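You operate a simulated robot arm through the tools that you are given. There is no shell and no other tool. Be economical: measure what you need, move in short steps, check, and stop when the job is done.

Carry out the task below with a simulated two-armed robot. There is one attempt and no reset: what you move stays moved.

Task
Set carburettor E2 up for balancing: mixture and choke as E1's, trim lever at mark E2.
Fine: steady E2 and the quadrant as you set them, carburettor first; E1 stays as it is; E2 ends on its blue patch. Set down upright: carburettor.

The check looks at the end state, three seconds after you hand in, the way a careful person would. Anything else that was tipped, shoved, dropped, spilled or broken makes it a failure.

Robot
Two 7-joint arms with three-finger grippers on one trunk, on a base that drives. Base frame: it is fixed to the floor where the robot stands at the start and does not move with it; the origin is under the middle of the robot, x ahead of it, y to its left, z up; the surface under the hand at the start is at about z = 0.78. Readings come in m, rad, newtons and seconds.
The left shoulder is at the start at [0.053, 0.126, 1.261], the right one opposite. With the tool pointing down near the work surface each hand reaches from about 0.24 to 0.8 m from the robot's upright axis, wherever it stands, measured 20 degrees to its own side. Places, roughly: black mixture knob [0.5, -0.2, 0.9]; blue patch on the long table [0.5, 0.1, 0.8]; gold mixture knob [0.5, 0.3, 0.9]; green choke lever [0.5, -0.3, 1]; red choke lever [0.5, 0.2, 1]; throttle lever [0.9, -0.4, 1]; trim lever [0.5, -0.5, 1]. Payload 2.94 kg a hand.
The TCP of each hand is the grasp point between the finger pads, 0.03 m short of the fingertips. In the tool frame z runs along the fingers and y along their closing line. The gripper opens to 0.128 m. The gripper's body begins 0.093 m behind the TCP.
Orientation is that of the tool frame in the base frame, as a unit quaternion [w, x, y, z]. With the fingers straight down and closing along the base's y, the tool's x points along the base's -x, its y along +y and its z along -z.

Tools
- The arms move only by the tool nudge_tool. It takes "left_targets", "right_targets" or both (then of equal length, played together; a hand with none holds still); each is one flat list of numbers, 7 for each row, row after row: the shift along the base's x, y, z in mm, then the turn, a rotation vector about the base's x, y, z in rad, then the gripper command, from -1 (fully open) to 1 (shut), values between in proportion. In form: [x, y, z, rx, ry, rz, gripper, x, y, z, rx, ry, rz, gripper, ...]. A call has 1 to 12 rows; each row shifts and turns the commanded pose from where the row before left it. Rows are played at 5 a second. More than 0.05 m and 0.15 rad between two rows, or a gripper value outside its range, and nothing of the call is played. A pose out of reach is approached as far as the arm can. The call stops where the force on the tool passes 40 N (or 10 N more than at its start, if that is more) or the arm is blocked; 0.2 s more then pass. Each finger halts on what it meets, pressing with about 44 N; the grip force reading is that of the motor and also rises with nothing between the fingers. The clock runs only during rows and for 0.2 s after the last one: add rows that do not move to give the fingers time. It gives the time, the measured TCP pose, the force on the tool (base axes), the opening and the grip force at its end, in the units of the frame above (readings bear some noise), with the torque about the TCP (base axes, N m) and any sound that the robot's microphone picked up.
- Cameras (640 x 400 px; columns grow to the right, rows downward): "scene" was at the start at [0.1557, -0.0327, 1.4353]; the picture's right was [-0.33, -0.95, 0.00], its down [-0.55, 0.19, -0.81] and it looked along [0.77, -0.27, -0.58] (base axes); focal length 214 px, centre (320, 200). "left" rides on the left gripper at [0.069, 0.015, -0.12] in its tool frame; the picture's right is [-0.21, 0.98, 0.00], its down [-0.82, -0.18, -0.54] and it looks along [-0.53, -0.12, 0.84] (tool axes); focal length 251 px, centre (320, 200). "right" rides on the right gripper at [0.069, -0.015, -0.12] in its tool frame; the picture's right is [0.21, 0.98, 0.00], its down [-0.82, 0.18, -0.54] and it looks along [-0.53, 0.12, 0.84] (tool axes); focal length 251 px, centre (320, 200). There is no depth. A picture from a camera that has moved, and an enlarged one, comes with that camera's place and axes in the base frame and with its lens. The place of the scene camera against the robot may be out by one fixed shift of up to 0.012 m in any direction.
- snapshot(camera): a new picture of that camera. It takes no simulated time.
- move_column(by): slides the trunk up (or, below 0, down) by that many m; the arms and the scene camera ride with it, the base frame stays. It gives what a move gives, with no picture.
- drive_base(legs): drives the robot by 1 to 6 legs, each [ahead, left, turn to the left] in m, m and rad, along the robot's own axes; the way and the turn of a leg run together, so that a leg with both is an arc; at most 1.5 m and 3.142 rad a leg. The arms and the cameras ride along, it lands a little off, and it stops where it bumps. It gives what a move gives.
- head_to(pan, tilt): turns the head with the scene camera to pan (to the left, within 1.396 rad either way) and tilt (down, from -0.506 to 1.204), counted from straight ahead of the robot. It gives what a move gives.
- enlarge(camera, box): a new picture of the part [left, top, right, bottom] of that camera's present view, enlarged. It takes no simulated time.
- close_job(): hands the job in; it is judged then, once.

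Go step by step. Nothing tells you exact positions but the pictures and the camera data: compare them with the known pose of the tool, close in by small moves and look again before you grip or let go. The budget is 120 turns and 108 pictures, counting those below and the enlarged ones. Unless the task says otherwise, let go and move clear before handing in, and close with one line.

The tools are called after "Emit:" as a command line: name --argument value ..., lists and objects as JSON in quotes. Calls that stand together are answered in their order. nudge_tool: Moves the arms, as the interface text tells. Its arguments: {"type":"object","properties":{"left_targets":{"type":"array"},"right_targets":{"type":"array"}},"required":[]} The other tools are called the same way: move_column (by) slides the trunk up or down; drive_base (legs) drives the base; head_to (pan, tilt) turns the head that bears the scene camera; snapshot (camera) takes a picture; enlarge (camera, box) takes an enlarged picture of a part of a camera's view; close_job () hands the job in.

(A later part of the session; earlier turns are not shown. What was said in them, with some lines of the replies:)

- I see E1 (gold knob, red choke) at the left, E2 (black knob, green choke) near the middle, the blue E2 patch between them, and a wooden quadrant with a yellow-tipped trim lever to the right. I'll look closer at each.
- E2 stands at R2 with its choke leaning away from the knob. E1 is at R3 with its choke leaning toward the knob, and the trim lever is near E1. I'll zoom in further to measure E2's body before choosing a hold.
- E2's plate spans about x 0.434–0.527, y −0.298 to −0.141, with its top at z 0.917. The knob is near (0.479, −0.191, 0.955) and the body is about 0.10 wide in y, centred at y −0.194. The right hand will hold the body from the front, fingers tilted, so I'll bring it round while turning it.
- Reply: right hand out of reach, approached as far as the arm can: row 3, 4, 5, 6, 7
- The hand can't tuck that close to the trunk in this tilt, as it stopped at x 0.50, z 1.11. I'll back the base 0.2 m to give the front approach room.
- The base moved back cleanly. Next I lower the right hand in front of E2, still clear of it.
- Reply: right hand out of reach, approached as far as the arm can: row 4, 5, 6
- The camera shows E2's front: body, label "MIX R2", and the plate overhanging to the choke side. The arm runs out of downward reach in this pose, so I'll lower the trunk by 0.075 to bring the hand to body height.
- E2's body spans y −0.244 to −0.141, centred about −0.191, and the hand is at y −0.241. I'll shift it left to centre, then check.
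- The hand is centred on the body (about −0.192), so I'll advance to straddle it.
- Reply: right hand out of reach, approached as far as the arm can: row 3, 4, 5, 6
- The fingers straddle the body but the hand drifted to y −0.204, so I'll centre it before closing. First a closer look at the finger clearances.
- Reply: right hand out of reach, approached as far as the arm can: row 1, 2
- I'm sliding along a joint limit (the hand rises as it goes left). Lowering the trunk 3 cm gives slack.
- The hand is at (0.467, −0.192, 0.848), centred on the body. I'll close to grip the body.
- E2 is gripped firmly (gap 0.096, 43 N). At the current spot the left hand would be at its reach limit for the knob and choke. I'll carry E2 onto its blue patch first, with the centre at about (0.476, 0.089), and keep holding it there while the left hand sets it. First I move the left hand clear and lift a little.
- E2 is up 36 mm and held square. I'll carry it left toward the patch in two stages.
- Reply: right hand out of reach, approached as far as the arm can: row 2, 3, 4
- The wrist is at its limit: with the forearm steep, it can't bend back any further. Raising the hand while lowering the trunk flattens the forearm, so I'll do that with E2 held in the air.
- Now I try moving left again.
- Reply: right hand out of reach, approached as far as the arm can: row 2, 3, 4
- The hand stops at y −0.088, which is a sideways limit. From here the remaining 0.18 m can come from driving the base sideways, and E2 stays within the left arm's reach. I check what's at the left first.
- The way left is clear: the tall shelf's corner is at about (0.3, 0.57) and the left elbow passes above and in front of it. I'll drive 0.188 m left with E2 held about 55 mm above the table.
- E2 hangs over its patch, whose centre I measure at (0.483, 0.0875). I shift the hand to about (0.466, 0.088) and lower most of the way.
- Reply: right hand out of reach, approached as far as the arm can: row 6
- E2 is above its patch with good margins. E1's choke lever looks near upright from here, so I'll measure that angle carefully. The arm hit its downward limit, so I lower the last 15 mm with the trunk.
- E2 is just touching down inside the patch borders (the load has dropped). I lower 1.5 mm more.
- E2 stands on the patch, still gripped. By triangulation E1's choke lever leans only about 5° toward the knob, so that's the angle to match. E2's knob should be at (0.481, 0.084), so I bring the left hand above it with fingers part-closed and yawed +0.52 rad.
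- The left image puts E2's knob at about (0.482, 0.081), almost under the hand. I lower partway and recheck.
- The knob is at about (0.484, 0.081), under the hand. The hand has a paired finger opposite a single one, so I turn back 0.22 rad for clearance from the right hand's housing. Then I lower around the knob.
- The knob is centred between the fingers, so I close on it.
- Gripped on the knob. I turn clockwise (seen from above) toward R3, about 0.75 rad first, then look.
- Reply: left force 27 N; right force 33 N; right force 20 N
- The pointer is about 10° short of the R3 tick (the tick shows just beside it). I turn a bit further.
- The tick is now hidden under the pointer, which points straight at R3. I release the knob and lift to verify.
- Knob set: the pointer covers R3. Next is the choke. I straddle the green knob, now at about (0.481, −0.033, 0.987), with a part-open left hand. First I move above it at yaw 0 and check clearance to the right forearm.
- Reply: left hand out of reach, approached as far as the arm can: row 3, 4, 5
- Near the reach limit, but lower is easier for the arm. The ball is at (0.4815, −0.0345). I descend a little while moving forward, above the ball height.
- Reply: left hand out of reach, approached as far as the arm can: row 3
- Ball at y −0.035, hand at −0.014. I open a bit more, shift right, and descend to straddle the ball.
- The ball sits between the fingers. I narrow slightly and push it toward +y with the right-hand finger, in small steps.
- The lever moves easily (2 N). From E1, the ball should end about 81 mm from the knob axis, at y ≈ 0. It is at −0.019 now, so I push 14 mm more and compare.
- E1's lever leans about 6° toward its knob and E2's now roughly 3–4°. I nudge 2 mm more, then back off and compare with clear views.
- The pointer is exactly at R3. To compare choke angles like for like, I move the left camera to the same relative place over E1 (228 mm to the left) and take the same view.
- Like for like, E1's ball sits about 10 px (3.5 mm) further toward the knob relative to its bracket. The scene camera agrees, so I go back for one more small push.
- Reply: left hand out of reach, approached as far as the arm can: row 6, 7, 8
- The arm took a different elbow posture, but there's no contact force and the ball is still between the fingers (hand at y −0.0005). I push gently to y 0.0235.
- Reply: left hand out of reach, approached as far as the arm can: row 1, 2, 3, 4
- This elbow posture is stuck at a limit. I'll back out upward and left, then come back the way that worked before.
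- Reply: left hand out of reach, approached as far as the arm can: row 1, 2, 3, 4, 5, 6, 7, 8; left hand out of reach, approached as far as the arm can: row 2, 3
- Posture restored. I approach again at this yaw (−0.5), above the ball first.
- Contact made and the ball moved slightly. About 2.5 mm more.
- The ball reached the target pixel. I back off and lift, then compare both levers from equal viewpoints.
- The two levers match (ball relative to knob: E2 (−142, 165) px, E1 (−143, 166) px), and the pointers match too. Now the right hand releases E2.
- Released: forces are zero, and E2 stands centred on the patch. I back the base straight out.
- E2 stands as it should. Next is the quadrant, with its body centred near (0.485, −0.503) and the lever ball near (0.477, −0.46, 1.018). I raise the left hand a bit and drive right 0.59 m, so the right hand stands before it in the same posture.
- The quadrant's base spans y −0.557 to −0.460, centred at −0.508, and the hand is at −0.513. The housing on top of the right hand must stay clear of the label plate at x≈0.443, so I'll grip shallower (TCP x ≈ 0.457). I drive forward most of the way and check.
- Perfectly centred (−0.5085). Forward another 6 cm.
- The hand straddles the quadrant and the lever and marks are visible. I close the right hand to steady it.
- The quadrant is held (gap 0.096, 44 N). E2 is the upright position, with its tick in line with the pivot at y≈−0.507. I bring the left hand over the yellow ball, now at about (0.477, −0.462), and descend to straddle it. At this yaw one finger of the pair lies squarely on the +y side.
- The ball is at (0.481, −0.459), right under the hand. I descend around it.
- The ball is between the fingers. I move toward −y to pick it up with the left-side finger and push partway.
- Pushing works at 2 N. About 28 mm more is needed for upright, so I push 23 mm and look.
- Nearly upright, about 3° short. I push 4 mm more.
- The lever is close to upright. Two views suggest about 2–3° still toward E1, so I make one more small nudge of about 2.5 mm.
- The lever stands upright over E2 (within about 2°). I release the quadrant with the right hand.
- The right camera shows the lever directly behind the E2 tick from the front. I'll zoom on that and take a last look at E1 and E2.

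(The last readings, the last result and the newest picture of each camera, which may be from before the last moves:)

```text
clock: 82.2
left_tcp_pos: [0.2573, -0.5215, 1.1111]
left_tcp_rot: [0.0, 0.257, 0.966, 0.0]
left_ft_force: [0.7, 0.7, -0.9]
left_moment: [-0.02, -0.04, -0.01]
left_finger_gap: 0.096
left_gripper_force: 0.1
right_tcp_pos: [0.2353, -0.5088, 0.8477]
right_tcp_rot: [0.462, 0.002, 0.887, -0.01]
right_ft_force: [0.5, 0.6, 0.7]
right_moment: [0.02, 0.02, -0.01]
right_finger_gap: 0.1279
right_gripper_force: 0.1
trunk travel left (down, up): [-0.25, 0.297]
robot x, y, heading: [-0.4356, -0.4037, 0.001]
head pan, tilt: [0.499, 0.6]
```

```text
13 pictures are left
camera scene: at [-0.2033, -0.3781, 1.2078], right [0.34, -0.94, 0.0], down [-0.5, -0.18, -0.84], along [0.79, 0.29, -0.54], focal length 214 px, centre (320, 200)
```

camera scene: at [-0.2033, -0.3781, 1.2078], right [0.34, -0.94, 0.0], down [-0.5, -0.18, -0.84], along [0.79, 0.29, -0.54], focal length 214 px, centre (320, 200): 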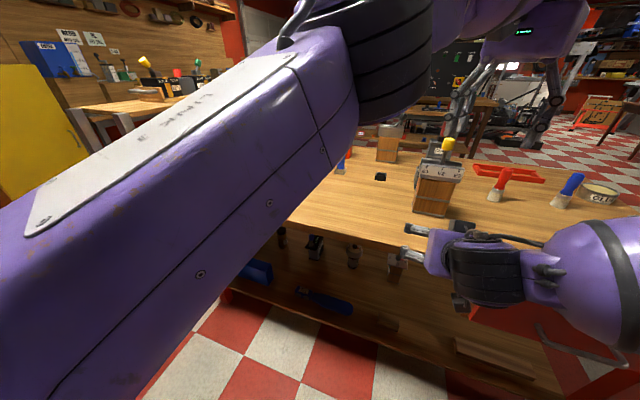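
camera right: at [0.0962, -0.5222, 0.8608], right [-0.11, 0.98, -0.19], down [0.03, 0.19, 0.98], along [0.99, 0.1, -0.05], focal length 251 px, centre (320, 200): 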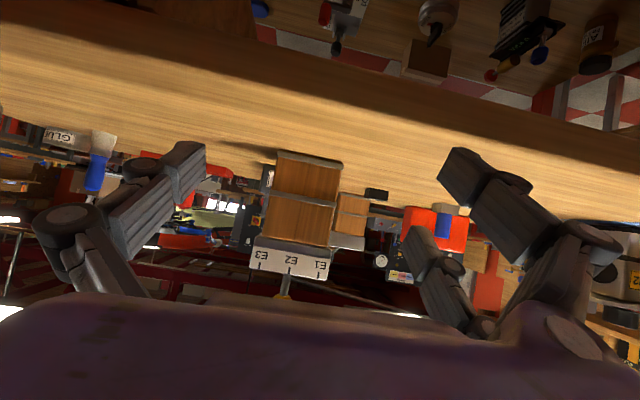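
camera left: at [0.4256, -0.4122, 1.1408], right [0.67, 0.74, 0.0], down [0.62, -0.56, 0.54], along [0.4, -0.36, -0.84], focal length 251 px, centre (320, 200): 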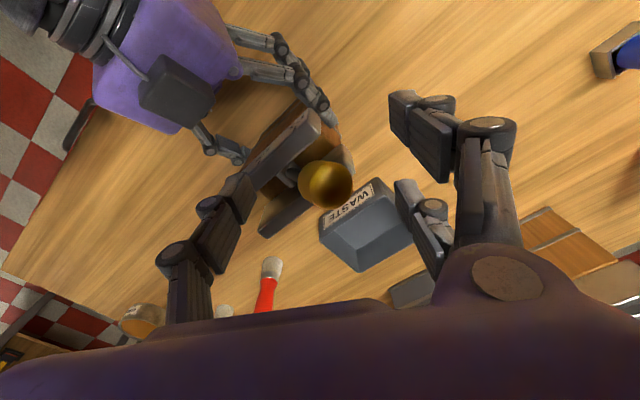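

The trim lever lines up with tick E2 and runs parallel to the body edges. I move the left arm aside for a final look at E2.

Emit:
nudge_tool --left_targets '[-5, 45, 0, 0, 0, 0, -0.5, -5, 45, 0, 0, 0, 0, -0.5, -5, 45, 0, 0, 0, 0, -0.5, -5, 45, 0, 0, 0, 0, -0.5, -5, 45, 0, 0, 0, 0, -0.5, 0, 45, 0, 0, 0, 0, -0.5]'

Emit:
snapshot --camera "scene"

```text
clock: 83.6
left_tcp_pos: [0.2349, -0.2476, 1.1088]
left_tcp_rot: [-0.001, 0.257, 0.967, -0.001]
left_ft_force: [0.3, 0.3, 0.3]
left_moment: [-0.07, 0.05, -0.02]
left_finger_gap: 0.096
left_gripper_force: 0.0
right_tcp_pos: [0.2337, -0.5082, 0.8483]
right_tcp_rot: [0.462, 0.002, 0.887, -0.01]
right_ft_force: [-0.3, -0.1, -0.5]
right_moment: [-0.02, -0.02, -0.01]
right_finger_gap: 0.1281
right_gripper_force: 0.2
trunk travel left (down, up): [-0.25, 0.297]
robot x, y, heading: [-0.4314, -0.4039, 0.002]
head pan, tilt: [0.499, 0.6]
```

```text
12 pictures are left
camera scene: at [-0.21, -0.3653, 1.2046], right [0.48, -0.88, 0.0], down [-0.5, -0.27, -0.82], along [0.72, 0.4, -0.57], focal length 214 px, centre (320, 200)
```

scene: 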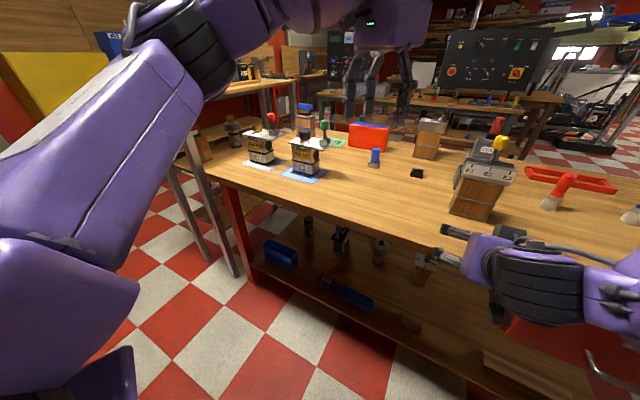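

Emit:
enlarge --camera "scene" --box '[235, 95, 355, 195]'

```text
4.00 times, centred on (295, 145) of scene
camera zoom: at [-0.21, -0.3653, 1.2046], right [0.48, -0.88, 0.0], down [-0.5, -0.27, -0.82], along [0.72, 0.4, -0.57], focal length 858 px, centre (420, 420)
```

zoom: 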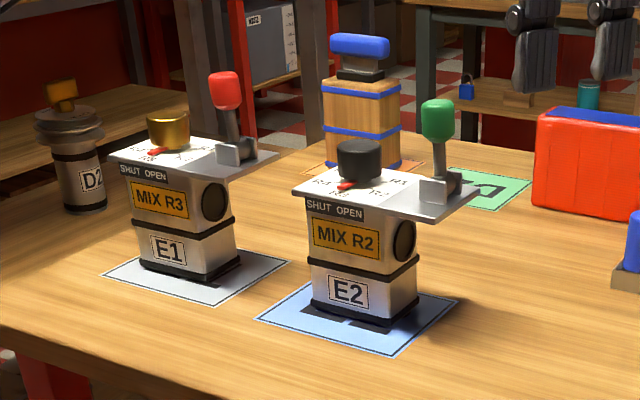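

From here E1 and E2 match: pointers at R3, choke lean equal once perspective is allowed for. E2 stands upright on its blue patch, the trim lever is at E2, and both hands are clear.

Emit:
close_job

```text
The job is handed in.
```

E2 is set up for balancing: mixture at R3 and choke lean matching E1's, standing upright on its blue patch, with the trim lever at mark E2. I held each one while setting it, carburettor first, and did not touch E1.
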